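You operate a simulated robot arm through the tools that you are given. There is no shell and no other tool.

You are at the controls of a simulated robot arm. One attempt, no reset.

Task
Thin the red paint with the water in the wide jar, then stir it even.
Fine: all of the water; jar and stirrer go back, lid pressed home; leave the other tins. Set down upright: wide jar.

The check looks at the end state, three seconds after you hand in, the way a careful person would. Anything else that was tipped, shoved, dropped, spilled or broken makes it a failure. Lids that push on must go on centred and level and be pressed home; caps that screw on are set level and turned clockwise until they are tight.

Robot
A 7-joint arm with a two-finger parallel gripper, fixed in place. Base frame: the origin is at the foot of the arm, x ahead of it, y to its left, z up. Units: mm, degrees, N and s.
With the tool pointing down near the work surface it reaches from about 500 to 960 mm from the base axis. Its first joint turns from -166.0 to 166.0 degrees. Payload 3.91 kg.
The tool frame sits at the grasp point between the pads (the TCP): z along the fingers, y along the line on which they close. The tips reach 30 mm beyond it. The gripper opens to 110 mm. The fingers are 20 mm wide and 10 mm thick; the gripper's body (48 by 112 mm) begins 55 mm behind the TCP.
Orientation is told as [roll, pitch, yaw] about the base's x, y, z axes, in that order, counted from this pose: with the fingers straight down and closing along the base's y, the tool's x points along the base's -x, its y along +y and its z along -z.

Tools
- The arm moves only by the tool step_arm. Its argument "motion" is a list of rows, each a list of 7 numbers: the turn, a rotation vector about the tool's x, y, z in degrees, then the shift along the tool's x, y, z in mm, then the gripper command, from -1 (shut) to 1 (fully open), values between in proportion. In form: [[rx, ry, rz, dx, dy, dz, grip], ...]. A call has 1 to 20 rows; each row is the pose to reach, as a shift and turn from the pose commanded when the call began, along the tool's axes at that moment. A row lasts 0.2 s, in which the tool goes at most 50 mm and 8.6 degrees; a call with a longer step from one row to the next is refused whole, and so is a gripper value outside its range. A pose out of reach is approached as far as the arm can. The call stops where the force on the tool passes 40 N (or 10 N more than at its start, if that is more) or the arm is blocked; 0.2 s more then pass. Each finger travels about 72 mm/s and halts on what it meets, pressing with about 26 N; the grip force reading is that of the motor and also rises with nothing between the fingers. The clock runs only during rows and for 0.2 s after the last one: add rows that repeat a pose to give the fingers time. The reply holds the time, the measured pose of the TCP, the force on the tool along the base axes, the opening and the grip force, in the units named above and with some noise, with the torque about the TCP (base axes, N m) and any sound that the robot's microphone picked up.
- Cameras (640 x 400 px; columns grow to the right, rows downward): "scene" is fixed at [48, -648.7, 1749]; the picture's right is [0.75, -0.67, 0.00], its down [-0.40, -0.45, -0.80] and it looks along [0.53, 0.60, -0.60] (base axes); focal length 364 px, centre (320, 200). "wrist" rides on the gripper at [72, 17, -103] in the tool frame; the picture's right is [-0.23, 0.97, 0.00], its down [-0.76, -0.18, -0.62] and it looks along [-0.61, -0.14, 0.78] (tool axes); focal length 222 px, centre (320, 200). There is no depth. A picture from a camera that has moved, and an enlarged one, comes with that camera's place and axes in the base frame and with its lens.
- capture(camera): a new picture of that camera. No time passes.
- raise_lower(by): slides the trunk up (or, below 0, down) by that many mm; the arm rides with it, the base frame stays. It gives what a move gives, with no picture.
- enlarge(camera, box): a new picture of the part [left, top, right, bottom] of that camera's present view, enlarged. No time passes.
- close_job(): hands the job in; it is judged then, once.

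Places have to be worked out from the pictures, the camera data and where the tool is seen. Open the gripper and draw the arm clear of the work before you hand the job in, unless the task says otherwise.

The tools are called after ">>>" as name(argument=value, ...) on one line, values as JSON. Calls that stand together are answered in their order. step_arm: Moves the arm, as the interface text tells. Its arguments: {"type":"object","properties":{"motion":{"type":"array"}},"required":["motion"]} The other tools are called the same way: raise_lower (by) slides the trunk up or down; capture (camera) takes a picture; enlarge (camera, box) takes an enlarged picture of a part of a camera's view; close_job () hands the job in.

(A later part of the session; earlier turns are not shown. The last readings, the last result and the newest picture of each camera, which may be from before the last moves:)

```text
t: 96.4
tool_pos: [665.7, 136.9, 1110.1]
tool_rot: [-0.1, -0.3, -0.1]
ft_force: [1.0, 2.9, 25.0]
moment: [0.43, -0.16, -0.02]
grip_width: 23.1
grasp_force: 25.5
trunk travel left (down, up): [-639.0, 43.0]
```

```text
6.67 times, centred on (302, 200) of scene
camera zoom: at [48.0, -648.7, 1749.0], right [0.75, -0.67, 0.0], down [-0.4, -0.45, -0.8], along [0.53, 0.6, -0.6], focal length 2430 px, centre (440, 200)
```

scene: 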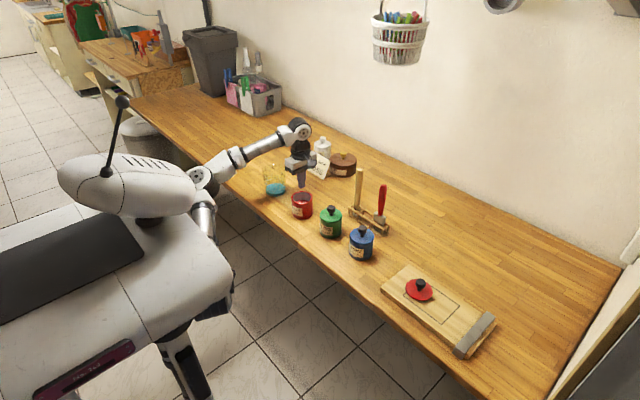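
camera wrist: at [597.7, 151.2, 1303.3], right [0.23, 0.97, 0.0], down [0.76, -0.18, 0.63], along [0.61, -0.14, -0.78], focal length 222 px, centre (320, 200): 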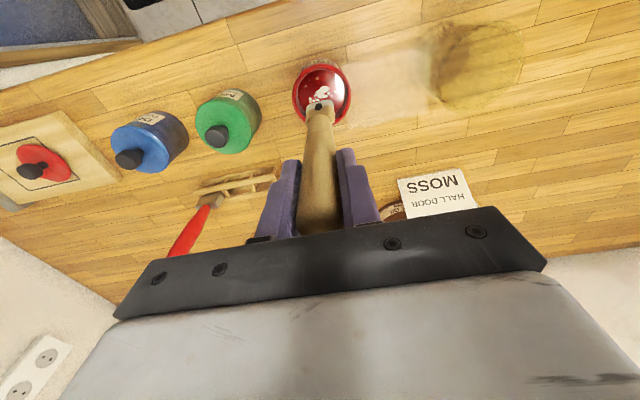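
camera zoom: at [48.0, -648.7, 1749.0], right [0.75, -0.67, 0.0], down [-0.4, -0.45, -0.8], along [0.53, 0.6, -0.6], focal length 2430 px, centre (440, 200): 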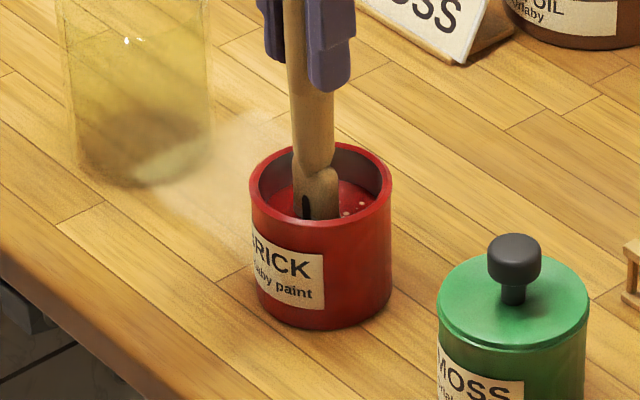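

The paddle touched the tin floor (25 N up). I'll raise it 6 mm so it hangs free and re-read the force.

>>> step_arm(motion=[[0, 0, 0, 0, 0, -3, -1], [0, 0, 0, 0, 0, -6, -1], [0, 0, 0, 0, 0, -6, -1]])

>>> enlarge(camera="wrist", box=[260, 80, 380, 180])

>>> enlarge(camera="scene", box=[286, 170, 318, 210])

```text
t: 97.2
tool_pos: [666.5, 135.8, 1113.8]
tool_rot: [-0.1, -0.1, -0.1]
ft_force: [0.2, 0.7, -0.6]
moment: [0.01, -0.03, -0.01]
grip_width: 23.3
grasp_force: 26.0
trunk travel left (down, up): [-639.0, 43.0]
```

```text
4.00 times, centred on (320, 130) of wrist
camera zoom: at [593.6, 152.5, 1217.4], right [0.23, 0.97, 0.0], down [0.76, -0.18, 0.62], along [0.61, -0.14, -0.78], focal length 888 px, centre (320, 480)
```

zoom: 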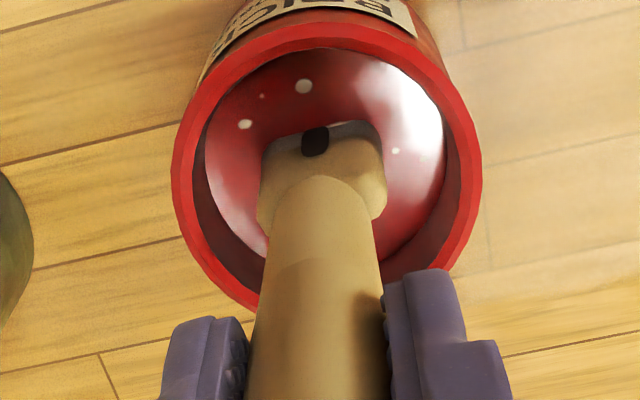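

```text
10.00 times, centred on (302, 190) of scene
camera zoom: at [48.0, -648.7, 1749.0], right [0.75, -0.67, 0.0], down [-0.4, -0.45, -0.8], along [0.53, 0.6, -0.6], focal length 3645 px, centre (500, 300)
```

zoom: 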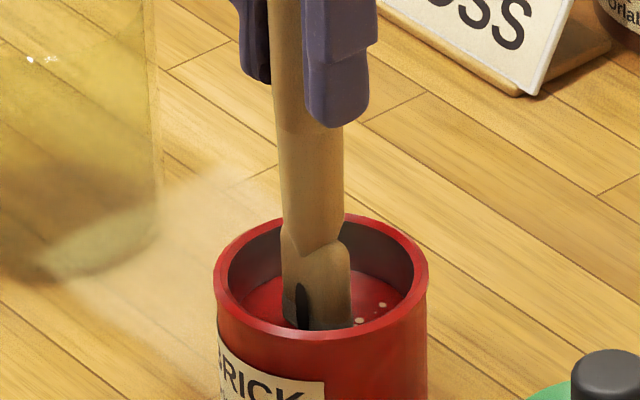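

It hangs free now, and both views show the paddle centred in the tin to within about 2 mm. I'll make one small cautious stirring loop (±9 mm in x, ±7 mm in y) and check the force and the tin's position.

>>> step_arm(motion=[[0, 0, 0, 5, 1, 0, -1], [0, 0, 0, 9, 1, 0, -1], [0, 0, 0, 6.4, 5.9, 0, -1], [0, 0, 0, 0, 8, 0, -1], [0, 0, 0, -6.4, 5.9, 0, -1], [0, 0, 0, -9, 1, 0, -1], [0, 0, 0, -6.4, -3.9, 0, -1], [0, 0, 0, 0, -6, 0, -1], [0, 0, 0, 6.4, -3.9, 0, -1], [0, 0, 0, 9, 1, 0, -1], [0, 0, 0, 4, 1, 0, -1], [0, 0, 0, 0, 0, 0, -1]])

>>> enlarge(camera="wrist", box=[260, 80, 380, 180])

>>> enlarge(camera="scene", box=[286, 170, 318, 210])

```text
t: 99.8
tool_pos: [666.6, 136.3, 1116.3]
tool_rot: [-0.1, -0.3, -0.2]
ft_force: [-0.7, 0.2, -0.7]
moment: [-0.05, -0.01, -0.03]
grip_width: 22.9
grasp_force: 26.2
trunk travel left (down, up): [-639.0, 43.0]
```

```text
4.00 times, centred on (320, 130) of wrist
camera zoom: at [593.9, 152.5, 1218.7], right [0.23, 0.97, 0.0], down [0.76, -0.18, 0.63], along [0.61, -0.14, -0.78], focal length 888 px, centre (320, 480)
```

zoom: 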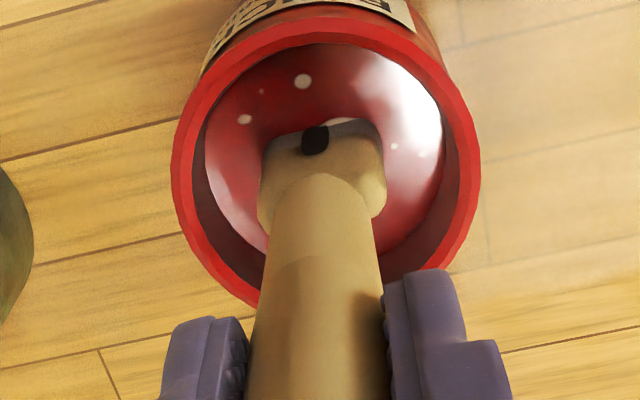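

```text
10.00 times, centred on (302, 190) of scene
camera zoom: at [48.0, -648.7, 1749.0], right [0.75, -0.67, 0.0], down [-0.4, -0.45, -0.8], along [0.53, 0.6, -0.6], focal length 3645 px, centre (500, 300)
```

zoom: 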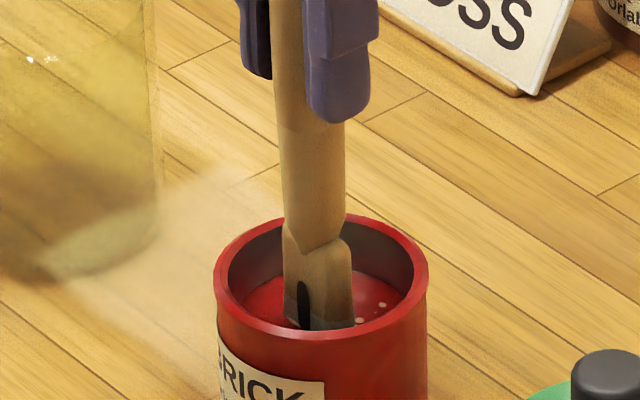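

The tin hasn't moved and there's no side force, so the orbit is clear of the walls. Now I'll stir properly with repeated loops.

>>> step_arm(motion=[[0, 0, 0, 5, 1, 0, -1], [0, 0, 0, 10, 1, 0, -1], [0, 0, 0, 7.1, 6.7, 0, -1], [0, 0, 0, 0, 9, 0, -1], [0, 0, 0, -7.1, 6.7, 0, -1], [0, 0, 0, -10, 1, 0, -1], [0, 0, 0, -7.1, -4.7, 0, -1], [0, 0, 0, 0, -7, 0, -1], [0, 0, 0, 7.1, -4.7, 0, -1], [0, 0, 0, 10, 1, 0, -1], [0, 0, 0, 7.1, 6.7, 0, -1], [0, 0, 0, 0, 9, 0, -1], [0, 0, 0, -7.1, 6.7, 0, -1], [0, 0, 0, -10, 1, 0, -1], [0, 0, 0, -7.1, -4.7, 0, -1], [0, 0, 0, 0, -7, 0, -1], [0, 0, 0, 7.1, -4.7, 0, -1], [0, 0, 0, 10, 1, 0, -1], [0, 0, 0, 5, 1, 0, -1], [0, 0, 0, 0, 0, 0, -1]])

>>> step_arm(motion=[[0, 0, 0, 5, 1, 0, -1], [0, 0, 0, 10, 1, 0, -1], [0, 0, 0, 7.1, 6.7, -2, -1], [0, 0, 0, 0, 9, -4, -1], [0, 0, 0, -7.1, 6.7, -6, -1], [0, 0, 0, -10, 1, -6, -1], [0, 0, 0, -7.1, -4.7, -4, -1], [0, 0, 0, 0, -7, -2, -1], [0, 0, 0, 7.1, -4.7, 0, -1], [0, 0, 0, 10, 1, 0, -1], [0, 0, 0, 7.1, 6.7, 0, -1], [0, 0, 0, 0, 9, 0, -1], [0, 0, 0, -7.1, 6.7, 0, -1], [0, 0, 0, -10, 1, 0, -1], [0, 0, 0, -7.1, -4.7, 0, -1], [0, 0, 0, 0, -7, 0, -1], [0, 0, 0, 7.1, -4.7, 0, -1], [0, 0, 0, 10, 1, 0, -1], [0, 0, 0, 5, 1, 0, -1], [0, 0, 0, 0, 0, 0, -1]])

>>> enlarge(camera="wrist", box=[260, 80, 380, 180])

>>> enlarge(camera="scene", box=[286, 170, 318, 210])

```text
t: 104.0
tool_pos: [667.4, 136.9, 1114.6]
tool_rot: [-0.1, -0.2, 0.0]
ft_force: [0.6, -0.1, -0.8]
moment: [-0.05, -0.01, 0.0]
grip_width: 23.0
grasp_force: 25.7
trunk travel left (down, up): [-639.0, 43.0]
```

```text
t: 108.2
tool_pos: [665.5, 137.0, 1115.7]
tool_rot: [-0.1, -0.2, -0.2]
ft_force: [-0.4, 0.3, 0.1]
moment: [-0.01, 0.01, 0.02]
grip_width: 22.8
grasp_force: 26.3
trunk travel left (down, up): [-639.0, 43.0]
```

```text
4.00 times, centred on (320, 130) of wrist
camera zoom: at [594.0, 152.6, 1217.6], right [0.23, 0.97, 0.0], down [0.76, -0.18, 0.63], along [0.61, -0.14, -0.78], focal length 888 px, centre (320, 480)
```

zoom: 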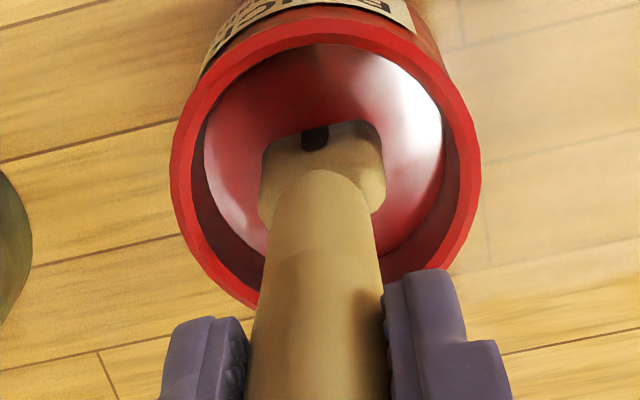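

```text
10.00 times, centred on (302, 190) of scene
camera zoom: at [48.0, -648.7, 1749.0], right [0.75, -0.67, 0.0], down [-0.4, -0.45, -0.8], along [0.53, 0.6, -0.6], focal length 3645 px, centre (500, 300)
```

zoom: 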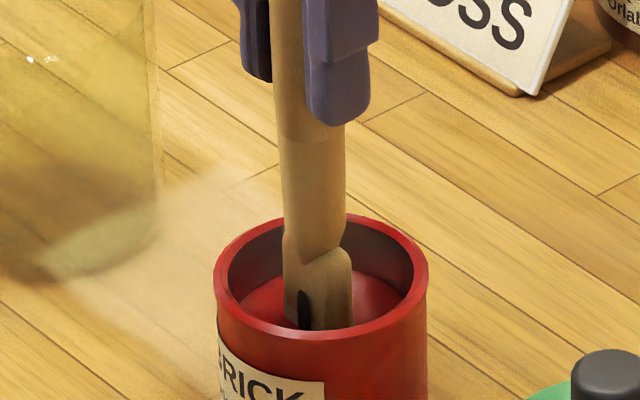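

The white streaks in the paint have vanished and it looks even. I'll stir a few more loops, reversed in direction, to be sure.

>>> step_arm(motion=[[0, 0, 0, 5, 1, 0, -1], [0, 0, 0, 10, 1, 0, -1], [0, 0, 0, 7.1, -4.7, 0, -1], [0, 0, 0, 0, -7, 0, -1], [0, 0, 0, -7.1, -4.7, 0, -1], [0, 0, 0, -10, 1, 0, -1], [0, 0, 0, -7.1, 6.7, 0, -1], [0, 0, 0, 0, 9, 0, -1], [0, 0, 0, 7.1, 6.7, 0, -1], [0, 0, 0, 10, 1, 0, -1], [0, 0, 0, 7.1, -4.7, -2, -1], [0, 0, 0, 0, -7, -4, -1], [0, 0, 0, -7.1, -4.7, -6, -1], [0, 0, 0, -10, 1, -6, -1], [0, 0, 0, -7.1, 6.7, -4, -1], [0, 0, 0, 0, 9, -2, -1], [0, 0, 0, 7.1, 6.7, 0, -1], [0, 0, 0, 10, 1, 0, -1], [0, 0, 0, 5, 1, 0, -1], [0, 0, 0, 0, 0, 0, -1]])

>>> step_arm(motion=[[0, 0, 0, 5, 1, 0, -1], [0, 0, 0, 10, 1, 0, -1], [0, 0, 0, 7.1, -4.7, 0, -1], [0, 0, 0, 0, -7, 0, -1], [0, 0, 0, -7.1, -4.7, 0, -1], [0, 0, 0, -10, 1, 0, -1], [0, 0, 0, -7.1, 6.7, 0, -1], [0, 0, 0, 0, 9, 0, -1], [0, 0, 0, 7.1, 6.7, 0, -1], [0, 0, 0, 10, 1, 0, -1], [0, 0, 0, 7.1, -4.7, 0, -1], [0, 0, 0, 0, -7, 0, -1], [0, 0, 0, -7.1, -4.7, 0, -1], [0, 0, 0, -10, 1, 0, -1], [0, 0, 0, -7.1, 6.7, 0, -1], [0, 0, 0, 0, 9, 0, -1], [0, 0, 0, 7.1, 6.7, 0, -1], [0, 0, 0, 10, 1, 0, -1], [0, 0, 0, 5, 1, 0, -1], [0, 0, 0, 0, 0, 0, -1]])

>>> enlarge(camera="wrist", box=[260, 80, 380, 180])

>>> enlarge(camera="scene", box=[278, 170, 326, 230])

```text
t: 112.4
tool_pos: [667.5, 137.5, 1114.5]
tool_rot: [-0.1, -0.2, -0.1]
ft_force: [0.0, 0.2, -0.4]
moment: [0.0, 0.01, 0.03]
grip_width: 23.0
grasp_force: 25.8
trunk travel left (down, up): [-639.0, 43.0]
```

```text
t: 116.6
tool_pos: [667.5, 136.5, 1115.9]
tool_rot: [-0.1, -0.2, -0.1]
ft_force: [-0.2, 1.1, 1.6]
moment: [0.17, 0.04, 0.01]
grip_width: 22.9
grasp_force: 25.3
trunk travel left (down, up): [-639.0, 43.0]
```

```text
4.00 times, centred on (320, 130) of wrist
camera zoom: at [594.3, 152.6, 1218.0], right [0.23, 0.97, 0.0], down [0.76, -0.18, 0.63], along [0.61, -0.14, -0.78], focal length 888 px, centre (320, 480)
```

zoom: 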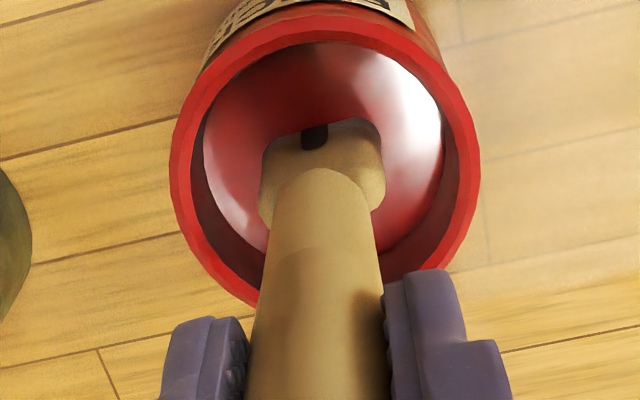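

```text
6.67 times, centred on (302, 200) of scene
camera zoom: at [48.0, -648.7, 1749.0], right [0.75, -0.67, 0.0], down [-0.4, -0.45, -0.8], along [0.53, 0.6, -0.6], focal length 2430 px, centre (440, 200)
```

zoom: 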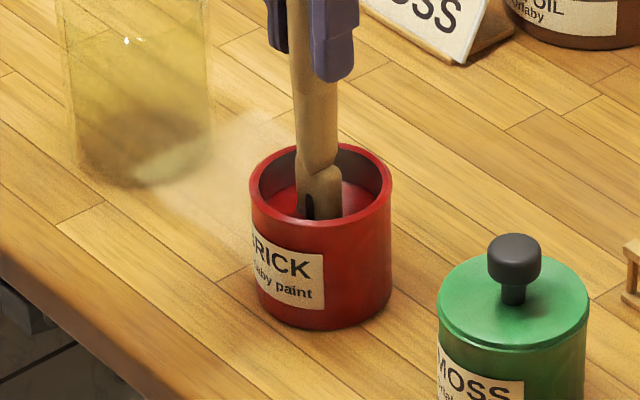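

The paint is even. There's a slight load on the stick, so I'll lift it now until the paddle is just clear of the paint but still inside the tin mouth, and let it drip for several seconds.

>>> step_arm(motion=[[0, 0, 0, 0, 0.5, -4, -1], [0, 0, 0, 0, 1, -10, -1], [0, 0, 0, 0, 1, -17, -1], [0, 0, 0, 0, 1, -24, -1], [0, 0, 0, 0, 1, -31, -1], [0, 0, 0, 0, 1, -38, -1], [0, 0, 0, 0, 1, -44, -1], [0, 0, 0, 0, 1, -50, -1], [0, 0, 0, 0, 1, -50, -1], [0, 0, 0, 0, 1, -50, -1], [0, 0, 0, 0, 1, -50, -1], [0, 0, 0, 0, 1, -50, -1], [0, 0, 0, 0, 1, -50, -1], [0, 0, 0, 0, 1, -50, -1], [0, 0, 0, 0, 1, -50, -1], [0, 0, 0, 0, 1, -50, -1], [0, 0, 0, 0, 1, -50, -1], [0, 0, 0, 0, 1, -50, -1], [0, 0, 0, 0, 1, -50, -1], [0, 0, 0, 0, 1, -50, -1]])

>>> enlarge(camera="wrist", box=[240, 60, 400, 190])

>>> enlarge(camera="scene", box=[270, 130, 334, 230])

```text
t: 120.8
tool_pos: [667.2, 138.0, 1166.2]
tool_rot: [0.0, -0.1, -0.1]
ft_force: [0.1, 0.1, -1.0]
moment: [0.02, 0.02, 0.0]
grip_width: 23.1
grasp_force: 25.5
trunk travel left (down, up): [-639.0, 43.0]
```

```text
3.08 times, centred on (320, 125) of wrist
camera zoom: at [593.6, 154.3, 1268.9], right [0.23, 0.97, 0.0], down [0.76, -0.18, 0.63], along [0.61, -0.14, -0.78], focal length 684 px, centre (320, 431)
```

zoom: 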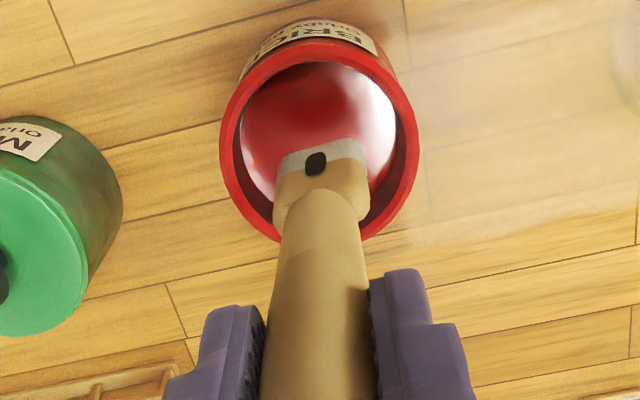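

```text
4.00 times, centred on (302, 180) of scene
camera zoom: at [48.0, -648.7, 1749.0], right [0.75, -0.67, 0.0], down [-0.4, -0.45, -0.8], along [0.53, 0.6, -0.6], focal length 1458 px, centre (392, 280)
```

zoom: 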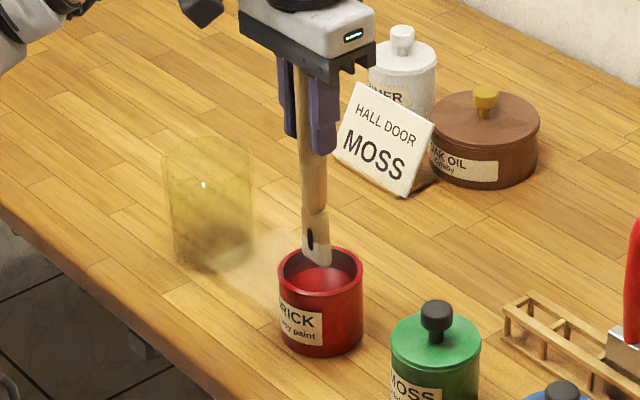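

The stirrer hangs over the tin mouth; it slid up roughly 10 mm in the grip when it touched the floor. I'll check the paddle for drips up close.

>>> enlarge(camera="scene", box=[286, 175, 318, 205])

>>> enlarge(camera="wrist", box=[285, 65, 355, 125])

```text
13.33 times, centred on (302, 190) of scene
camera zoom: at [48.0, -648.7, 1749.0], right [0.75, -0.67, 0.0], down [-0.4, -0.45, -0.8], along [0.53, 0.6, -0.6], focal length 4860 px, centre (560, 333)
```

zoom: 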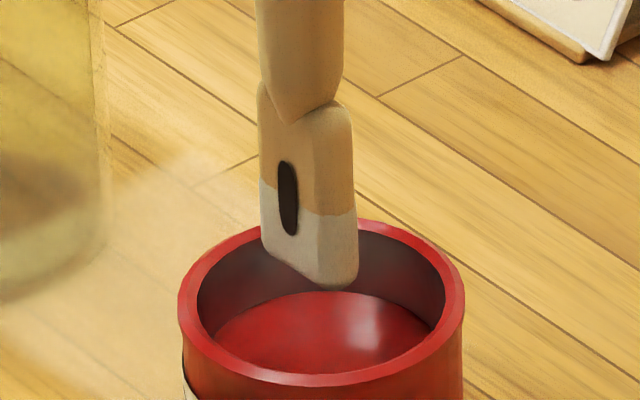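

```text
6.67 times, centred on (320, 95) of wrist
camera zoom: at [593.6, 154.3, 1268.9], right [0.23, 0.97, 0.0], down [0.76, -0.18, 0.63], along [0.61, -0.14, -0.78], focal length 1481 px, centre (320, 900)
```

zoom: 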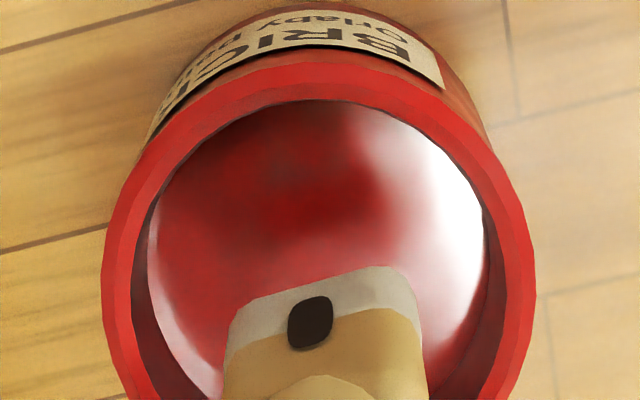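

No drips and the bottom of the paddle is clean, so I'll raise it and carry it back above the rack slot at (800,-0.5).

>>> step_arm(motion=[[0, 0, 0, 0, 0, -12, -1], [0, 0, 0, 0, 0, -24, -1], [0, 0, 0, 0, 0, -34, -1], [0, 0, 0, -6, -7, -34, -1], [0, 0, 0, -20, -21, -34, -1], [0, 0, 0, -39, -41, -34, -1], [0, 0, 0, -59, -61, -34, -1], [0, 0, 0, -79, -82, -34, -1], [0, 0, 0, -98, -102, -34, -1], [0, 0, 0, -115, -120, -34, -1], [0, 0, 0, -126, -131, -34, -1], [0, 0, 0, -132, -137, -34, -1], [0, 0, 0, -133, -138.5, -34, -1], [0, 0, 0, -133, -138.5, -34, -1]])

>>> enlarge(camera="wrist", box=[180, 50, 440, 250])

>>> enlarge(camera="scene", box=[320, 120, 416, 240])

```text
t: 123.8
tool_pos: [800.1, -1.6, 1199.6]
tool_rot: [-0.1, -0.2, -0.1]
ft_force: [1.2, 0.5, -1.1]
moment: [-0.03, -0.01, 0.03]
grip_width: 22.9
grasp_force: 26.4
trunk travel left (down, up): [-639.0, 43.0]
```

```text
2.00 times, centred on (310, 150) of wrist
camera zoom: at [727.1, 14.5, 1302.5], right [0.23, 0.97, 0.0], down [0.76, -0.18, 0.63], along [0.61, -0.14, -0.78], focal length 444 px, centre (340, 300)
```

zoom: 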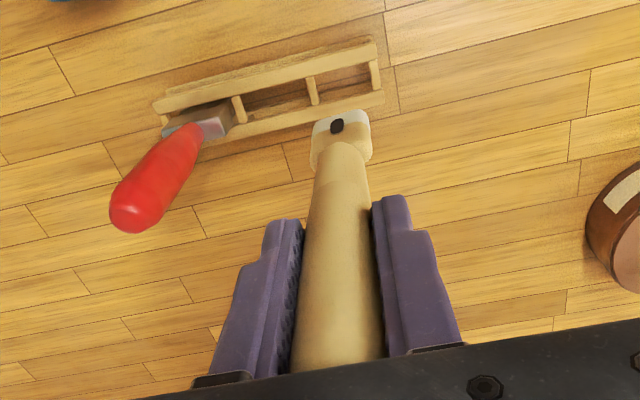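

```text
3.33 times, centred on (368, 180) of scene
camera zoom: at [48.0, -648.7, 1749.0], right [0.75, -0.67, 0.0], down [-0.4, -0.45, -0.8], along [0.53, 0.6, -0.6], focal length 1215 px, centre (160, 267)
```

zoom: 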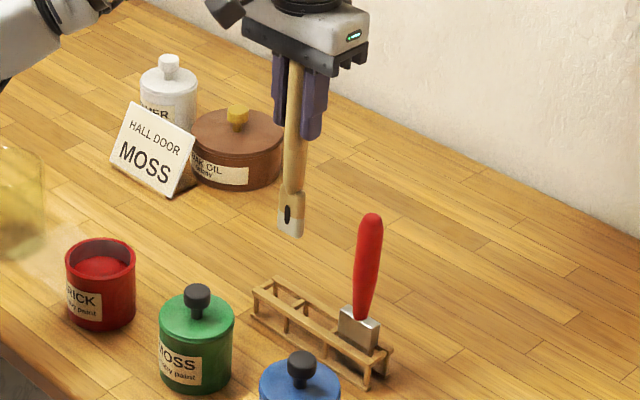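

The stirrer is about 13 mm higher in the grip than before and still nearly plumb. I'll zoom on the rack to align the paddle with its slot.

>>> enlarge(camera="wrist", box=[240, 60, 390, 160])

>>> enlarge(camera="scene", box=[340, 170, 404, 240])

```text
4.00 times, centred on (315, 110) of wrist
camera zoom: at [727.1, 14.5, 1302.5], right [0.23, 0.97, 0.0], down [0.76, -0.18, 0.63], along [0.61, -0.14, -0.78], focal length 888 px, centre (340, 560)
```

zoom: 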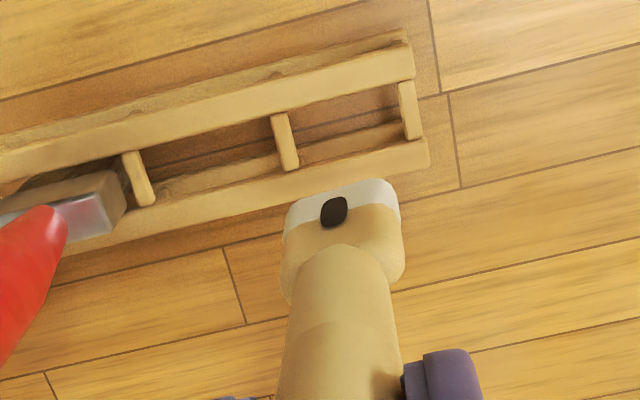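

```text
5.71 times, centred on (372, 205) of scene
camera zoom: at [48.0, -648.7, 1749.0], right [0.75, -0.67, 0.0], down [-0.4, -0.45, -0.8], along [0.53, 0.6, -0.6], focal length 2083 px, centre (23, 171)
```

zoom: 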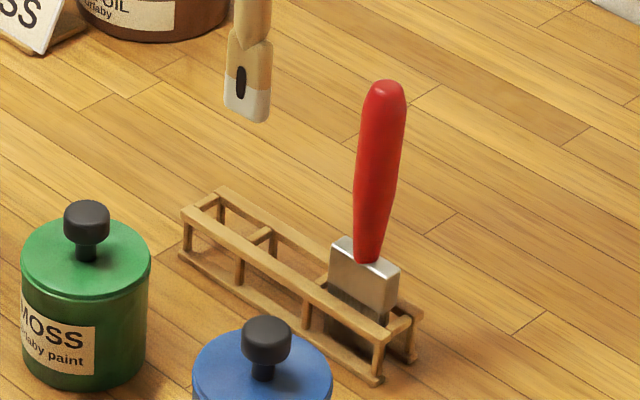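

The slot centre is at about (799.7,1.1), and the paddle sits at about (801.5,-0.3). I'll correct by (-2,+1.7) mm and lower until the paddle is just above the rack top, then check.

>>> step_arm(motion=[[0, 0, 0, 1, 0.9, 8, -1], [0, 0, 0, 2, 1.7, 18, -1], [0, 0, 0, 2, 1.7, 28, -1], [0, 0, 0, 2, 1.7, 38, -1], [0, 0, 0, 2, 1.7, 48, -1], [0, 0, 0, 2, 1.7, 56, -1], [0, 0, 0, 2, 1.7, 62, -1], [0, 0, 0, 2, 1.7, 62, -1], [0, 0, 0, 2, 1.7, 62, -1]])

>>> enlarge(camera="wrist", box=[240, 60, 390, 160])

>>> enlarge(camera="scene", box=[340, 180, 388, 225])

```text
t: 125.8
tool_pos: [799.5, 1.8, 1137.9]
tool_rot: [-0.2, -0.2, -0.1]
ft_force: [-0.6, -0.2, -0.3]
moment: [-0.02, 0.02, -0.02]
grip_width: 22.7
grasp_force: 25.9
trunk travel left (down, up): [-639.0, 43.0]
```

```text
4.00 times, centred on (315, 110) of wrist
camera zoom: at [725.5, 16.1, 1240.7], right [0.23, 0.97, 0.0], down [0.76, -0.18, 0.63], along [0.61, -0.14, -0.78], focal length 888 px, centre (340, 560)
```

zoom: 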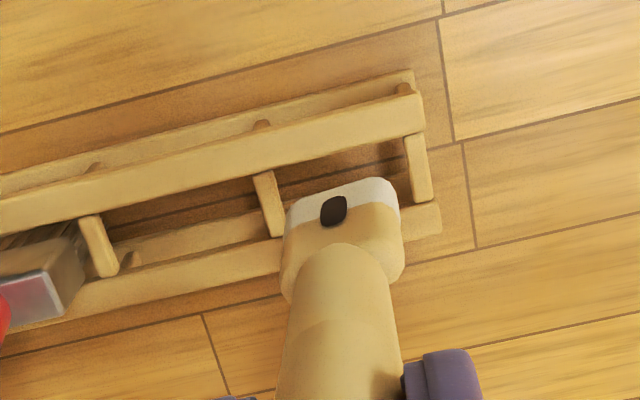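

```text
8.89 times, centred on (364, 202) of scene
camera zoom: at [48.0, -648.7, 1749.0], right [0.75, -0.67, 0.0], down [-0.4, -0.45, -0.8], along [0.53, 0.6, -0.6], focal length 3240 px, centre (-71, 178)
```

zoom: 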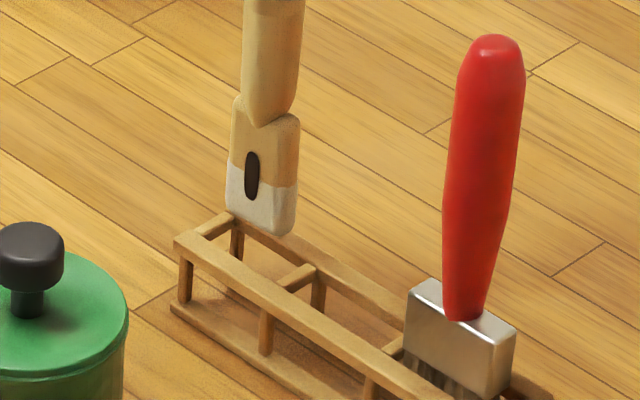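

The wrist view shows the paddle over the slot and parallel to the rails. I'll look closer in the scene view before lowering, since y clearance is small.

>>> enlarge(camera="scene", box=[346, 196, 378, 222])

>>> enlarge(camera="wrist", box=[290, 75, 360, 125])

```text
15.38 times, centred on (362, 209) of scene
camera zoom: at [48.0, -648.7, 1749.0], right [0.75, -0.67, 0.0], down [-0.4, -0.45, -0.8], along [0.53, 0.6, -0.6], focal length 5608 px, centre (-326, 62)
```

zoom: 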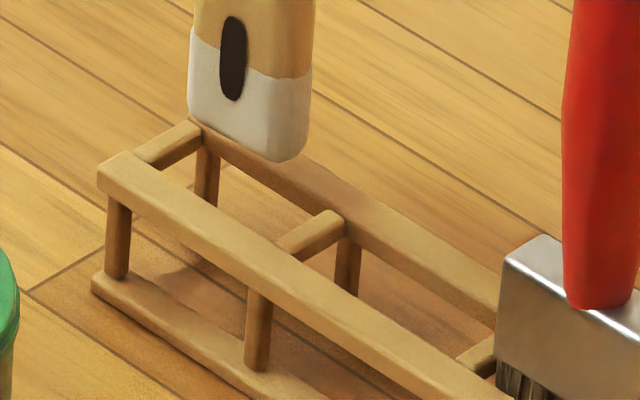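

```text
8.00 times, centred on (325, 100) of wrist
camera zoom: at [725.5, 16.1, 1240.7], right [0.23, 0.97, 0.0], down [0.76, -0.18, 0.63], along [0.61, -0.14, -0.78], focal length 1777 px, centre (280, 1000)
```

zoom: 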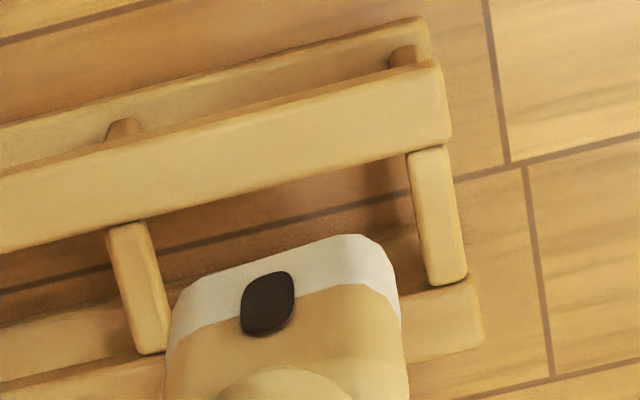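

Relative to the slot opening (x 790–807), the paddle needs about 2.5 mm toward the robot; y is already centred. I'll correct that and lower 22 mm so it just enters, then check the force.

>>> step_arm(motion=[[0, 0, 0, 1.2, 0.1, 0, -1], [0, 0, 0, 2.5, 0.2, 2, -1], [0, 0, 0, 2.5, 0.2, 6, -1], [0, 0, 0, 2.5, 0.2, 10, -1], [0, 0, 0, 2.5, 0.2, 14, -1], [0, 0, 0, 2.5, 0.2, 18, -1], [0, 0, 0, 2.5, 0.2, 22, -1], [0, 0, 0, 2.5, 0.2, 22, -1]])

>>> enlarge(camera="scene", box=[346, 196, 378, 222])

>>> enlarge(camera="wrist", box=[280, 75, 360, 130])

```text
t: 127.6
tool_pos: [794.7, 1.7, 1114.9]
tool_rot: [-0.1, -0.1, -0.1]
ft_force: [2.5, 0.1, -1.1]
moment: [-0.16, -0.33, 0.0]
grip_width: 23.0
grasp_force: 25.8
trunk travel left (down, up): [-639.0, 43.0]
```

```text
15.38 times, centred on (362, 209) of scene
camera zoom: at [48.0, -648.7, 1749.0], right [0.75, -0.67, 0.0], down [-0.4, -0.45, -0.8], along [0.53, 0.6, -0.6], focal length 5608 px, centre (-326, 62)
```

zoom: 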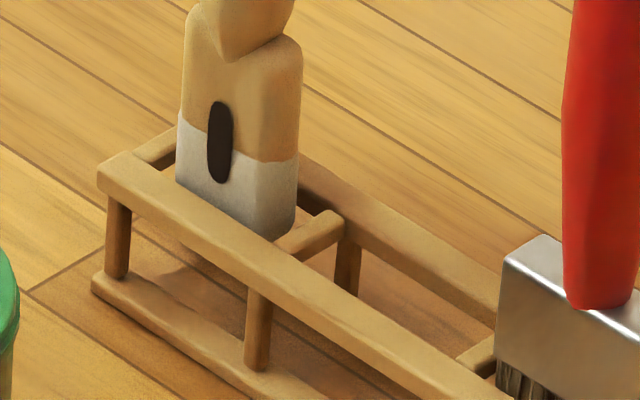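

```text
7.27 times, centred on (320, 102) of wrist
camera zoom: at [722.9, 17.1, 1218.2], right [0.23, 0.97, 0.0], down [0.76, -0.18, 0.63], along [0.61, -0.14, -0.78], focal length 1615 px, centre (320, 909)
```

zoom: 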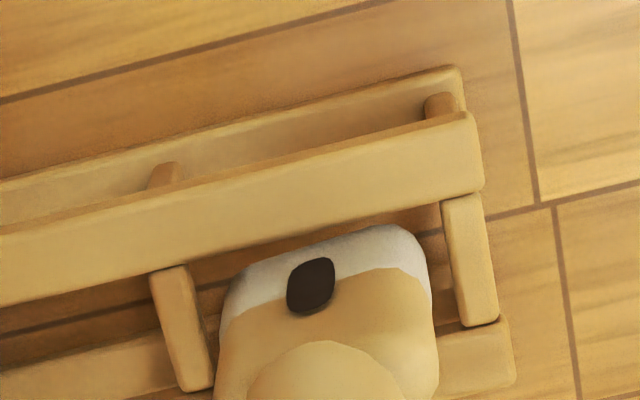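

The paddle has entered the slot but leans lightly on the near rail (2.5 N in x). The rack hasn't moved. I'll back off 2 mm in +x and 1 mm in +y, then re-read.

>>> step_arm(motion=[[0, 0, 0, -1, 0.5, 0, -1], [0, 0, 0, -2, 1, 0, -1], [0, 0, 0, -2, 1, 0, -1]])

>>> enlarge(camera="wrist", box=[280, 75, 360, 130])

```text
t: 128.4
tool_pos: [797.9, 0.7, 1115.7]
tool_rot: [-0.1, -0.1, -0.1]
ft_force: [-6.0, -4.2, -0.7]
moment: [-0.49, 0.82, -0.11]
grip_width: 22.8
grasp_force: 25.8
trunk travel left (down, up): [-639.0, 43.0]
```

```text
7.27 times, centred on (320, 102) of wrist
camera zoom: at [724.4, 17.3, 1219.0], right [0.23, 0.97, 0.0], down [0.76, -0.18, 0.63], along [0.61, -0.14, -0.78], focal length 1615 px, centre (320, 909)
```

zoom: 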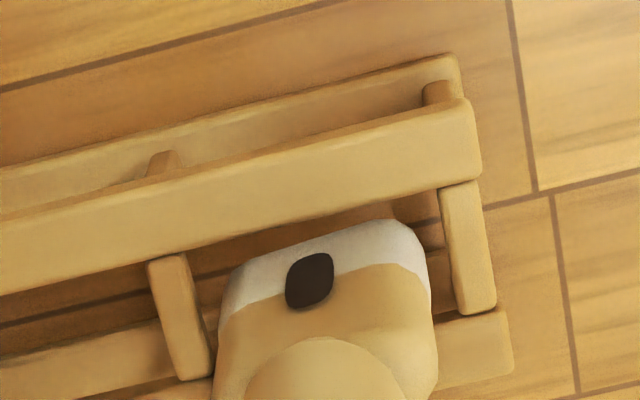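

Now it presses lightly on the opposite sides (Fx -6, Fy -4), so the fit is close. I'll split the difference: 1 mm back in x and 1 mm back in y.

>>> step_arm(motion=[[0, 0, 0, 0.5, -0.5, 0, -1], [0, 0, 0, 1, -1, 0, -1], [0, 0, 0, 1, -1, 0, -1]])

>>> enlarge(camera="scene", box=[346, 196, 378, 222])

```text
t: 129.2
tool_pos: [797.9, 0.3, 1116.1]
tool_rot: [0.0, -0.2, -0.1]
ft_force: [-0.4, -0.1, 0.0]
moment: [-0.01, 0.02, -0.02]
grip_width: 23.0
grasp_force: 26.1
trunk travel left (down, up): [-639.0, 43.0]
```

```text
15.38 times, centred on (362, 209) of scene
camera zoom: at [48.0, -648.7, 1749.0], right [0.75, -0.67, 0.0], down [-0.4, -0.45, -0.8], along [0.53, 0.6, -0.6], focal length 5608 px, centre (-326, 62)
```

zoom: 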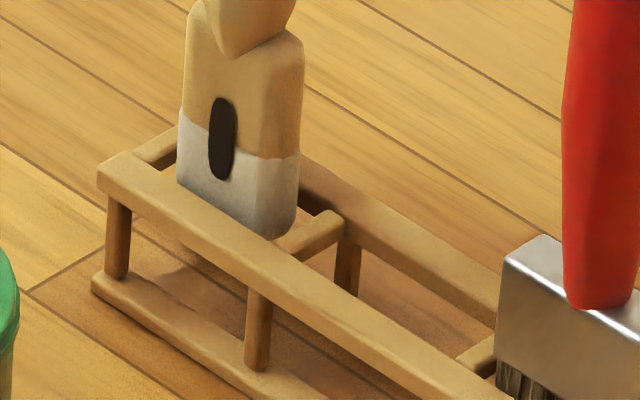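

There's no contact now and the rack is in place. I'll lower another 16 mm slowly.

>>> step_arm(motion=[[0, 0, 0, 0, 0, 3, -1], [0, 0, 0, 0, 0, 6, -1], [0, 0, 0, 0, 0, 9, -1], [0, 0, 0, 0, 0, 12, -1], [0, 0, 0, 0, 0, 14, -1], [0, 0, 0, 0, 0, 16, -1], [0, 0, 0, 0, 0, 16, -1]])

>>> enlarge(camera="scene", box=[346, 196, 378, 222])

```text
t: 130.8
tool_pos: [795.7, 0.6, 1099.5]
tool_rot: [-0.2, -0.1, -0.1]
ft_force: [0.6, -0.1, -0.3]
moment: [-0.06, 0.02, 0.01]
grip_width: 22.7
grasp_force: 26.3
trunk travel left (down, up): [-639.0, 43.0]
```

```text
15.38 times, centred on (362, 209) of scene
camera zoom: at [48.0, -648.7, 1749.0], right [0.75, -0.67, 0.0], down [-0.4, -0.45, -0.8], along [0.53, 0.6, -0.6], focal length 5608 px, centre (-326, 62)
```

zoom: 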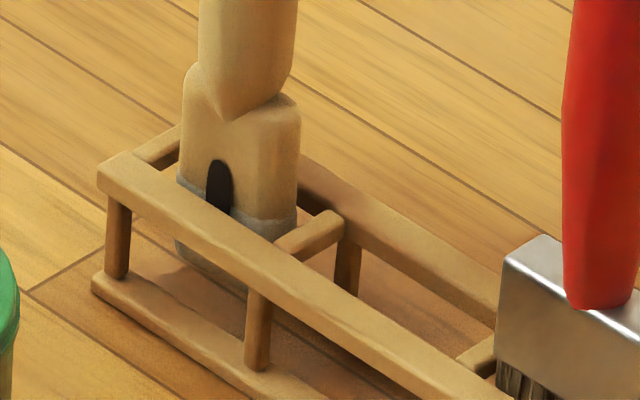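

It is sliding in freely. I'll lower in 1.5–2 mm steps until it rests on the bench.

>>> step_arm(motion=[[0, 0, 0, 0, 0, 2, -1], [0, 0, 0, 0, 0, 4, -1], [0, 0, 0, 0, 0, 6, -1], [0, 0, 0, 0, 0, 8, -1], [0, 0, 0, 0, 0, 8, -1]])

```text
t: 132.0
tool_pos: [795.8, 1.6, 1092.0]
tool_rot: [0.0, -0.2, -0.1]
ft_force: [0.8, -0.9, -0.6]
moment: [-0.2, -0.17, -0.05]
grip_width: 23.2
grasp_force: 26.0
trunk travel left (down, up): [-639.0, 43.0]
```

>>> step_arm(motion=[[0, 0, 0, 0, 0, 1.5, -1], [0, 0, 0, 0, 0, 3, -1], [0, 0, 0, 0, 0, 3, -1]])

>>> enlarge(camera="scene", box=[340, 160, 388, 222])

```text
t: 132.8
tool_pos: [794.9, 0.5, 1088.9]
tool_rot: [-0.2, -0.2, -0.2]
ft_force: [4.0, 0.3, 6.6]
moment: [0.33, -0.47, -0.05]
grip_width: 22.9
grasp_force: 26.1
trunk travel left (down, up): [-639.0, 43.0]
```

```text
6.45 times, centred on (364, 191) of scene
camera zoom: at [48.0, -648.7, 1749.0], right [0.75, -0.67, 0.0], down [-0.4, -0.45, -0.8], along [0.53, 0.6, -0.6], focal length 2352 px, centre (36, 258)
```

zoom: 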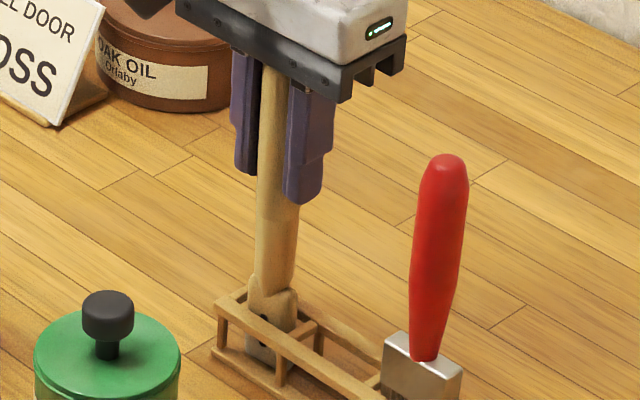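

The stirrer is resting on the bench (6.6 N up). I'll relieve the small side load, then open to about 70 mm to release it.

>>> step_arm(motion=[[0, 0, 0, -0.7, 0, -0.6, -1], [0, 0, 0, -0.7, 0, -0.6, -1], [0, 0, 0, -0.7, 0, -0.6, -0.45], [0, 0, 0, -0.7, 0, -0.6, -0.2], [0, 0, 0, -0.7, 0, -0.6, 0.2], [0, 0, 0, -0.7, 0, -0.6, 0.2], [0, 0, 0, -0.7, 0, -0.6, 0.2]])

>>> enlarge(camera="wrist", box=[180, 50, 440, 250])

>>> enlarge(camera="scene", box=[340, 160, 388, 222])

```text
t: 134.4
tool_pos: [797.6, 1.8, 1090.3]
tool_rot: [-0.1, -0.2, -0.1]
ft_force: [-0.9, 0.4, 0.6]
moment: [-0.01, 0.0, 0.0]
grip_width: 65.8
grasp_force: 0.0
trunk travel left (down, up): [-639.0, 43.0]
```

```text
2.00 times, centred on (310, 150) of wrist
camera zoom: at [723.5, 17.0, 1192.6], right [0.23, 0.97, 0.0], down [0.76, -0.18, 0.63], along [0.61, -0.14, -0.78], focal length 444 px, centre (340, 300)
```

zoom: 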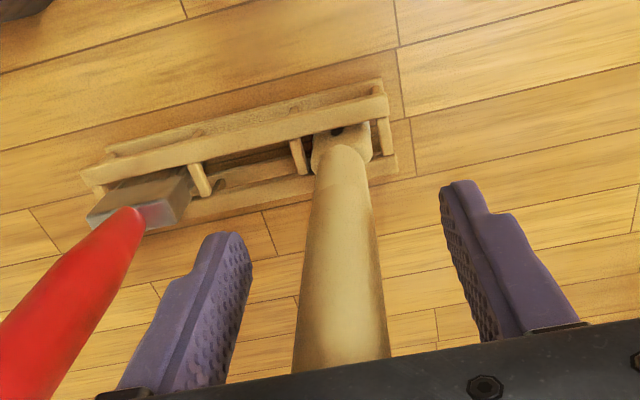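

```text
6.45 times, centred on (364, 191) of scene
camera zoom: at [48.0, -648.7, 1749.0], right [0.75, -0.67, 0.0], down [-0.4, -0.45, -0.8], along [0.53, 0.6, -0.6], focal length 2352 px, centre (36, 258)
```

zoom: 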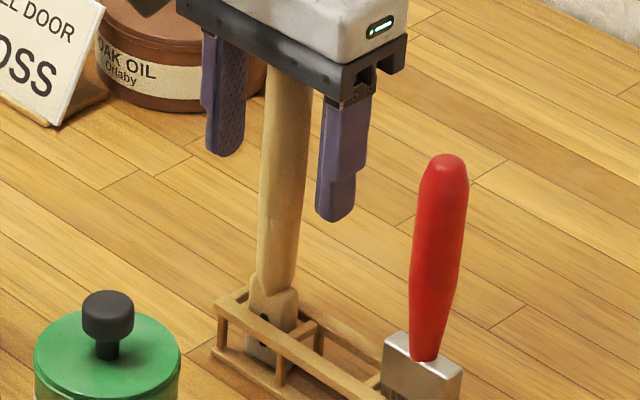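

The stirrer stands in its slot, released. I'll rise straight up clear of it.

>>> step_arm(motion=[[0, 0, 0, 0, 0, -6, 0.2], [0, 0, 0, 0, 0, -18, 0.2], [0, 0, 0, 0, 0, -36, 0.2], [0, 0, 0, 0, 0, -56, 0.2], [0, 0, 0, 0, 0, -76, 0.2], [0, 0, 0, 0, 0, -96, 0.2], [0, 0, 0, 0, 0, -112, 0.2]])

>>> enlarge(camera="scene", box=[330, 140, 410, 240])

>>> enlarge(camera="scene", box=[275, 170, 365, 270])

```text
t: 136.0
tool_pos: [795.4, 0.2, 1203.5]
tool_rot: [-0.2, -0.2, -0.2]
ft_force: [0.4, -0.3, 0.8]
moment: [0.01, -0.02, -0.02]
grip_width: 66.0
grasp_force: 0.1
trunk travel left (down, up): [-639.0, 43.0]
```

```text
4.00 times, centred on (370, 190) of scene
camera zoom: at [48.0, -648.7, 1749.0], right [0.75, -0.67, 0.0], down [-0.4, -0.45, -0.8], along [0.53, 0.6, -0.6], focal length 1458 px, centre (120, 240)
```

zoom: 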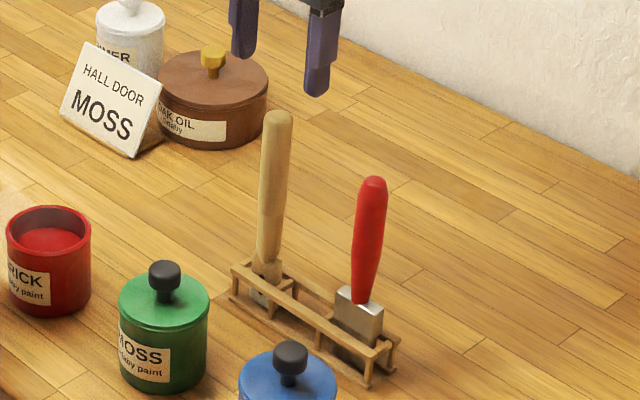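

```text
4.00 times, centred on (320, 220) of scene
camera zoom: at [48.0, -648.7, 1749.0], right [0.75, -0.67, 0.0], down [-0.4, -0.45, -0.8], along [0.53, 0.6, -0.6], focal length 1458 px, centre (320, 120)
```

zoom: 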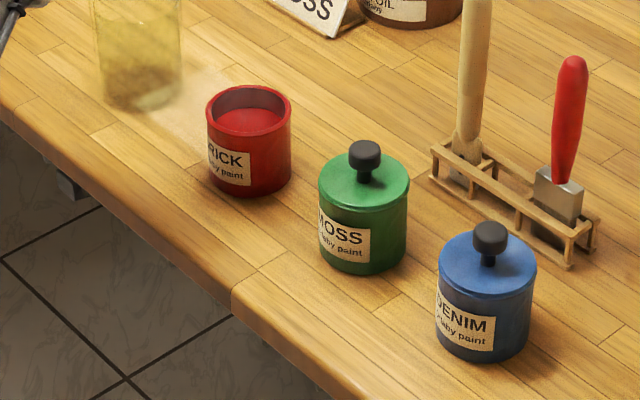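

The stirrer is back in its slot, the paint is even and nothing else has moved. Next is the lid, which I triangulate at (673,-348) with its plane at z≈967 and knob top at z≈1000. I'll move over there at height.

>>> step_arm(motion=[[0, 0, 0, 6, -18, 0, 0.1], [0, 0, 0, 18, -52, 0, 0.1], [0, 0, 0, 32, -92, 0, 0.1], [0, 0, 0, 47, -134, 0, 0.1], [0, 0, 0, 62, -176, 0, 0.1], [0, 0, 0, 77, -218, 0, 0.1], [0, 0, 0, 92, -260, 5, 0.1], [0, 0, 0, 106, -300, 20, 0.1], [0, 0, 0, 117, -332, 45, 0.1], [0, 0, 0, 122, -348, 75, 0.1], [0, 0, 0, 122, -348, 95, 0.1], [0, 0, 0, 122, -348, 95, 0.1]])

>>> capture(camera="wrist")

>>> enlarge(camera="scene", box=[370, 220, 498, 320])

```text
t: 138.6
tool_pos: [673.8, -348.1, 1106.8]
tool_rot: [0.0, -0.4, -0.1]
ft_force: [-0.8, -0.4, -0.1]
moment: [-0.02, -0.02, 0.0]
grip_width: 60.3
grasp_force: 0.1
trunk travel left (down, up): [-639.0, 43.0]
```

```text
taken
camera wrist: at [600.6, -332.1, 1209.7], right [0.23, 0.97, 0.0], down [0.76, -0.18, 0.63], along [0.61, -0.14, -0.78], focal length 222 px, centre (320, 200)
```

wrist: 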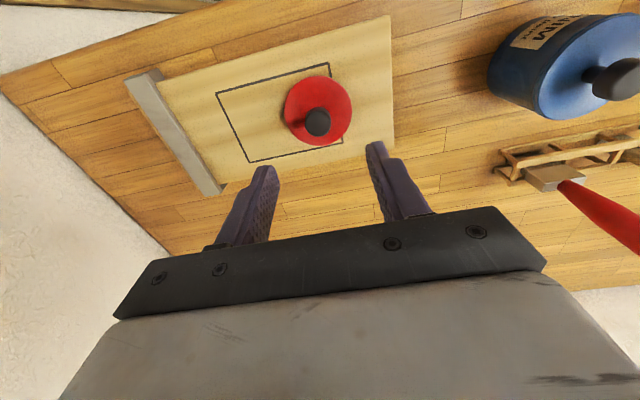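

```text
4.00 times, centred on (434, 270) of scene
camera zoom: at [48.0, -648.7, 1749.0], right [0.75, -0.67, 0.0], down [-0.4, -0.45, -0.8], along [0.53, 0.6, -0.6], focal length 1458 px, centre (-136, -80)
```

zoom: 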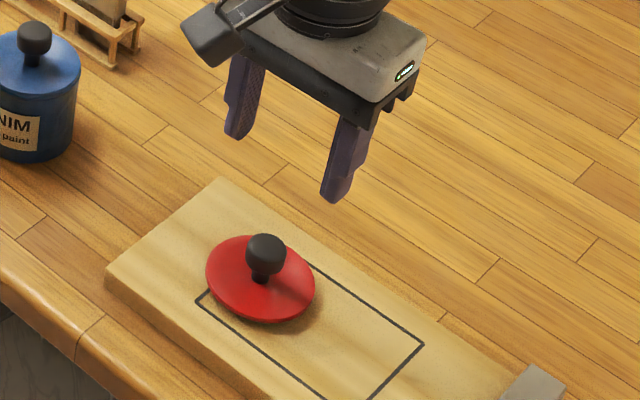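

>>> enlarge(camera="wrist", box=[260, 60, 380, 160])

```text
4.00 times, centred on (320, 110) of wrist
camera zoom: at [600.6, -332.1, 1209.7], right [0.23, 0.97, 0.0], down [0.76, -0.18, 0.63], along [0.61, -0.14, -0.78], focal length 888 px, centre (320, 560)
```

zoom: 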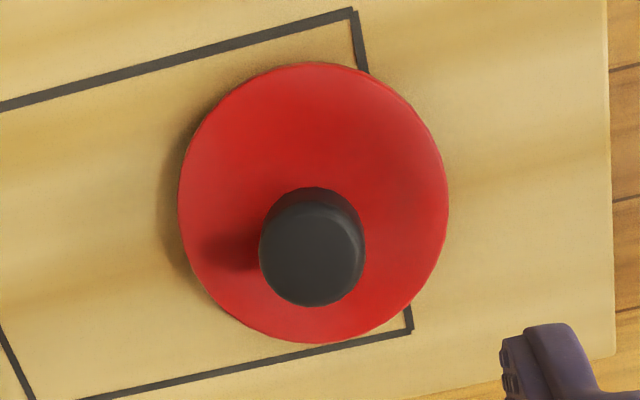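

The knob centre is at about (673,-350), 2 mm off in y. I'll correct and descend until the fingertips are just above the lid, straddling the knob.

>>> step_arm(motion=[[0, 0, 0, 0.7, -2, 10, 0.1], [0, 0, 0, 0.7, -2, 28, 0.1], [0, 0, 0, 0.7, -2, 46, 0.1], [0, 0, 0, 0.7, -2, 64, 0.1], [0, 0, 0, 0.7, -2, 80, 0.1], [0, 0, 0, 0.7, -2, 90, 0.1], [0, 0, 0, 0.7, -2, 96, 0.1], [0, 0, 0, 0.7, -2, 96, 0.1]])

>>> enlarge(camera="wrist", box=[220, 90, 420, 230])

>>> enlarge(camera="scene", box=[390, 240, 454, 310])

```text
t: 140.4
tool_pos: [675.5, -349.2, 1010.8]
tool_rot: [-0.1, -0.3, -0.1]
ft_force: [0.0, 0.0, 0.2]
moment: [0.0, 0.0, 0.0]
grip_width: 60.6
grasp_force: 0.0
trunk travel left (down, up): [-639.0, 43.0]
```

```text
2.86 times, centred on (320, 160) of wrist
camera zoom: at [601.1, -333.8, 1113.6], right [0.23, 0.97, 0.0], down [0.76, -0.18, 0.63], along [0.61, -0.14, -0.78], focal length 635 px, centre (320, 314)
```

zoom: 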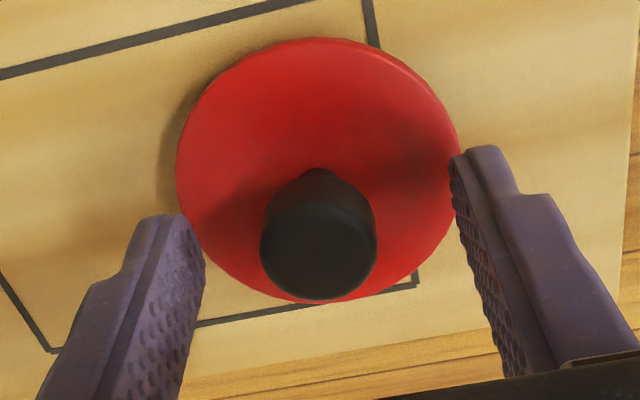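

```text
5.71 times, centred on (422, 275) of scene
camera zoom: at [48.0, -648.7, 1749.0], right [0.75, -0.67, 0.0], down [-0.4, -0.45, -0.8], along [0.53, 0.6, -0.6], focal length 2083 px, centre (-263, -229)
```

zoom: 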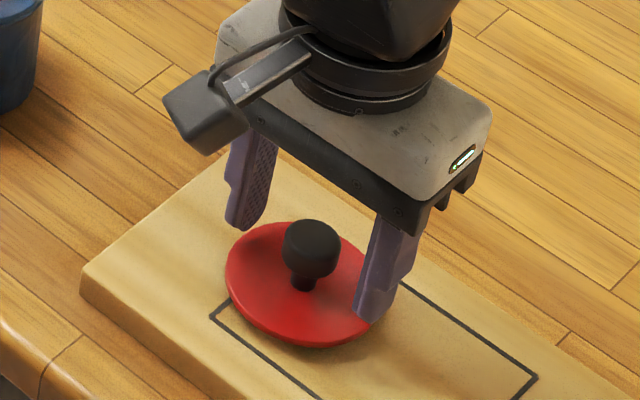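

Well centred in y, with the knob about 2 mm toward the robot from the TCP axis. I'll shift that, lower 6 mm more and close on the knob.

>>> step_arm(motion=[[0, 0, 0, 1.8, 0, 0, 0.1], [0, 0, 0, 1.8, 0, 3, 0.1], [0, 0, 0, 1.8, 0, 6, 0.1], [0, 0, 0, 1.8, 0, 6, 0.1]])

>>> step_arm(motion=[[0, 0, 0, 0, 0, 0, -0.3], [0, 0, 0, 0, 0, 0, -0.5], [0, 0, 0, 0, 0, 0, -1], [0, 0, 0, 0, 0, 0, -1], [0, 0, 0, 0, 0, 0, -1]])

>>> enlarge(camera="wrist", box=[220, 90, 420, 230])

```text
t: 141.4
tool_pos: [673.0, -350.3, 1003.8]
tool_rot: [-0.1, -0.2, -0.1]
ft_force: [0.0, 0.0, -0.2]
moment: [-0.02, -0.02, 0.03]
grip_width: 60.6
grasp_force: 0.1
trunk travel left (down, up): [-639.0, 43.0]
```

```text
t: 142.6
tool_pos: [672.4, -349.2, 1005.0]
tool_rot: [-0.1, -0.2, 0.0]
ft_force: [-0.4, -1.2, 0.0]
moment: [0.0, 0.01, 0.0]
grip_width: 24.8
grasp_force: 26.2
trunk travel left (down, up): [-639.0, 43.0]
```

```text
2.86 times, centred on (320, 160) of wrist
camera zoom: at [599.6, -333.2, 1107.3], right [0.23, 0.97, 0.0], down [0.76, -0.18, 0.63], along [0.61, -0.14, -0.78], focal length 635 px, centre (320, 314)
```

zoom: 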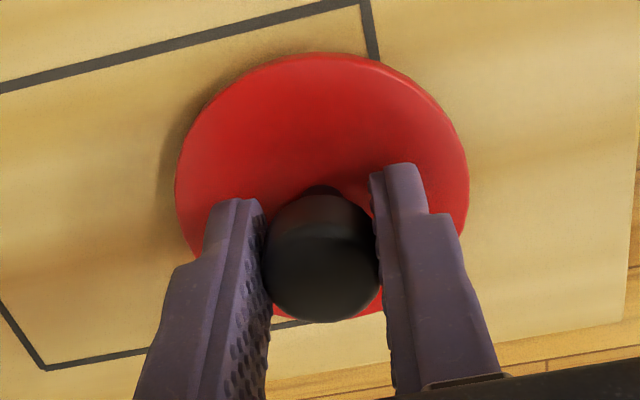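

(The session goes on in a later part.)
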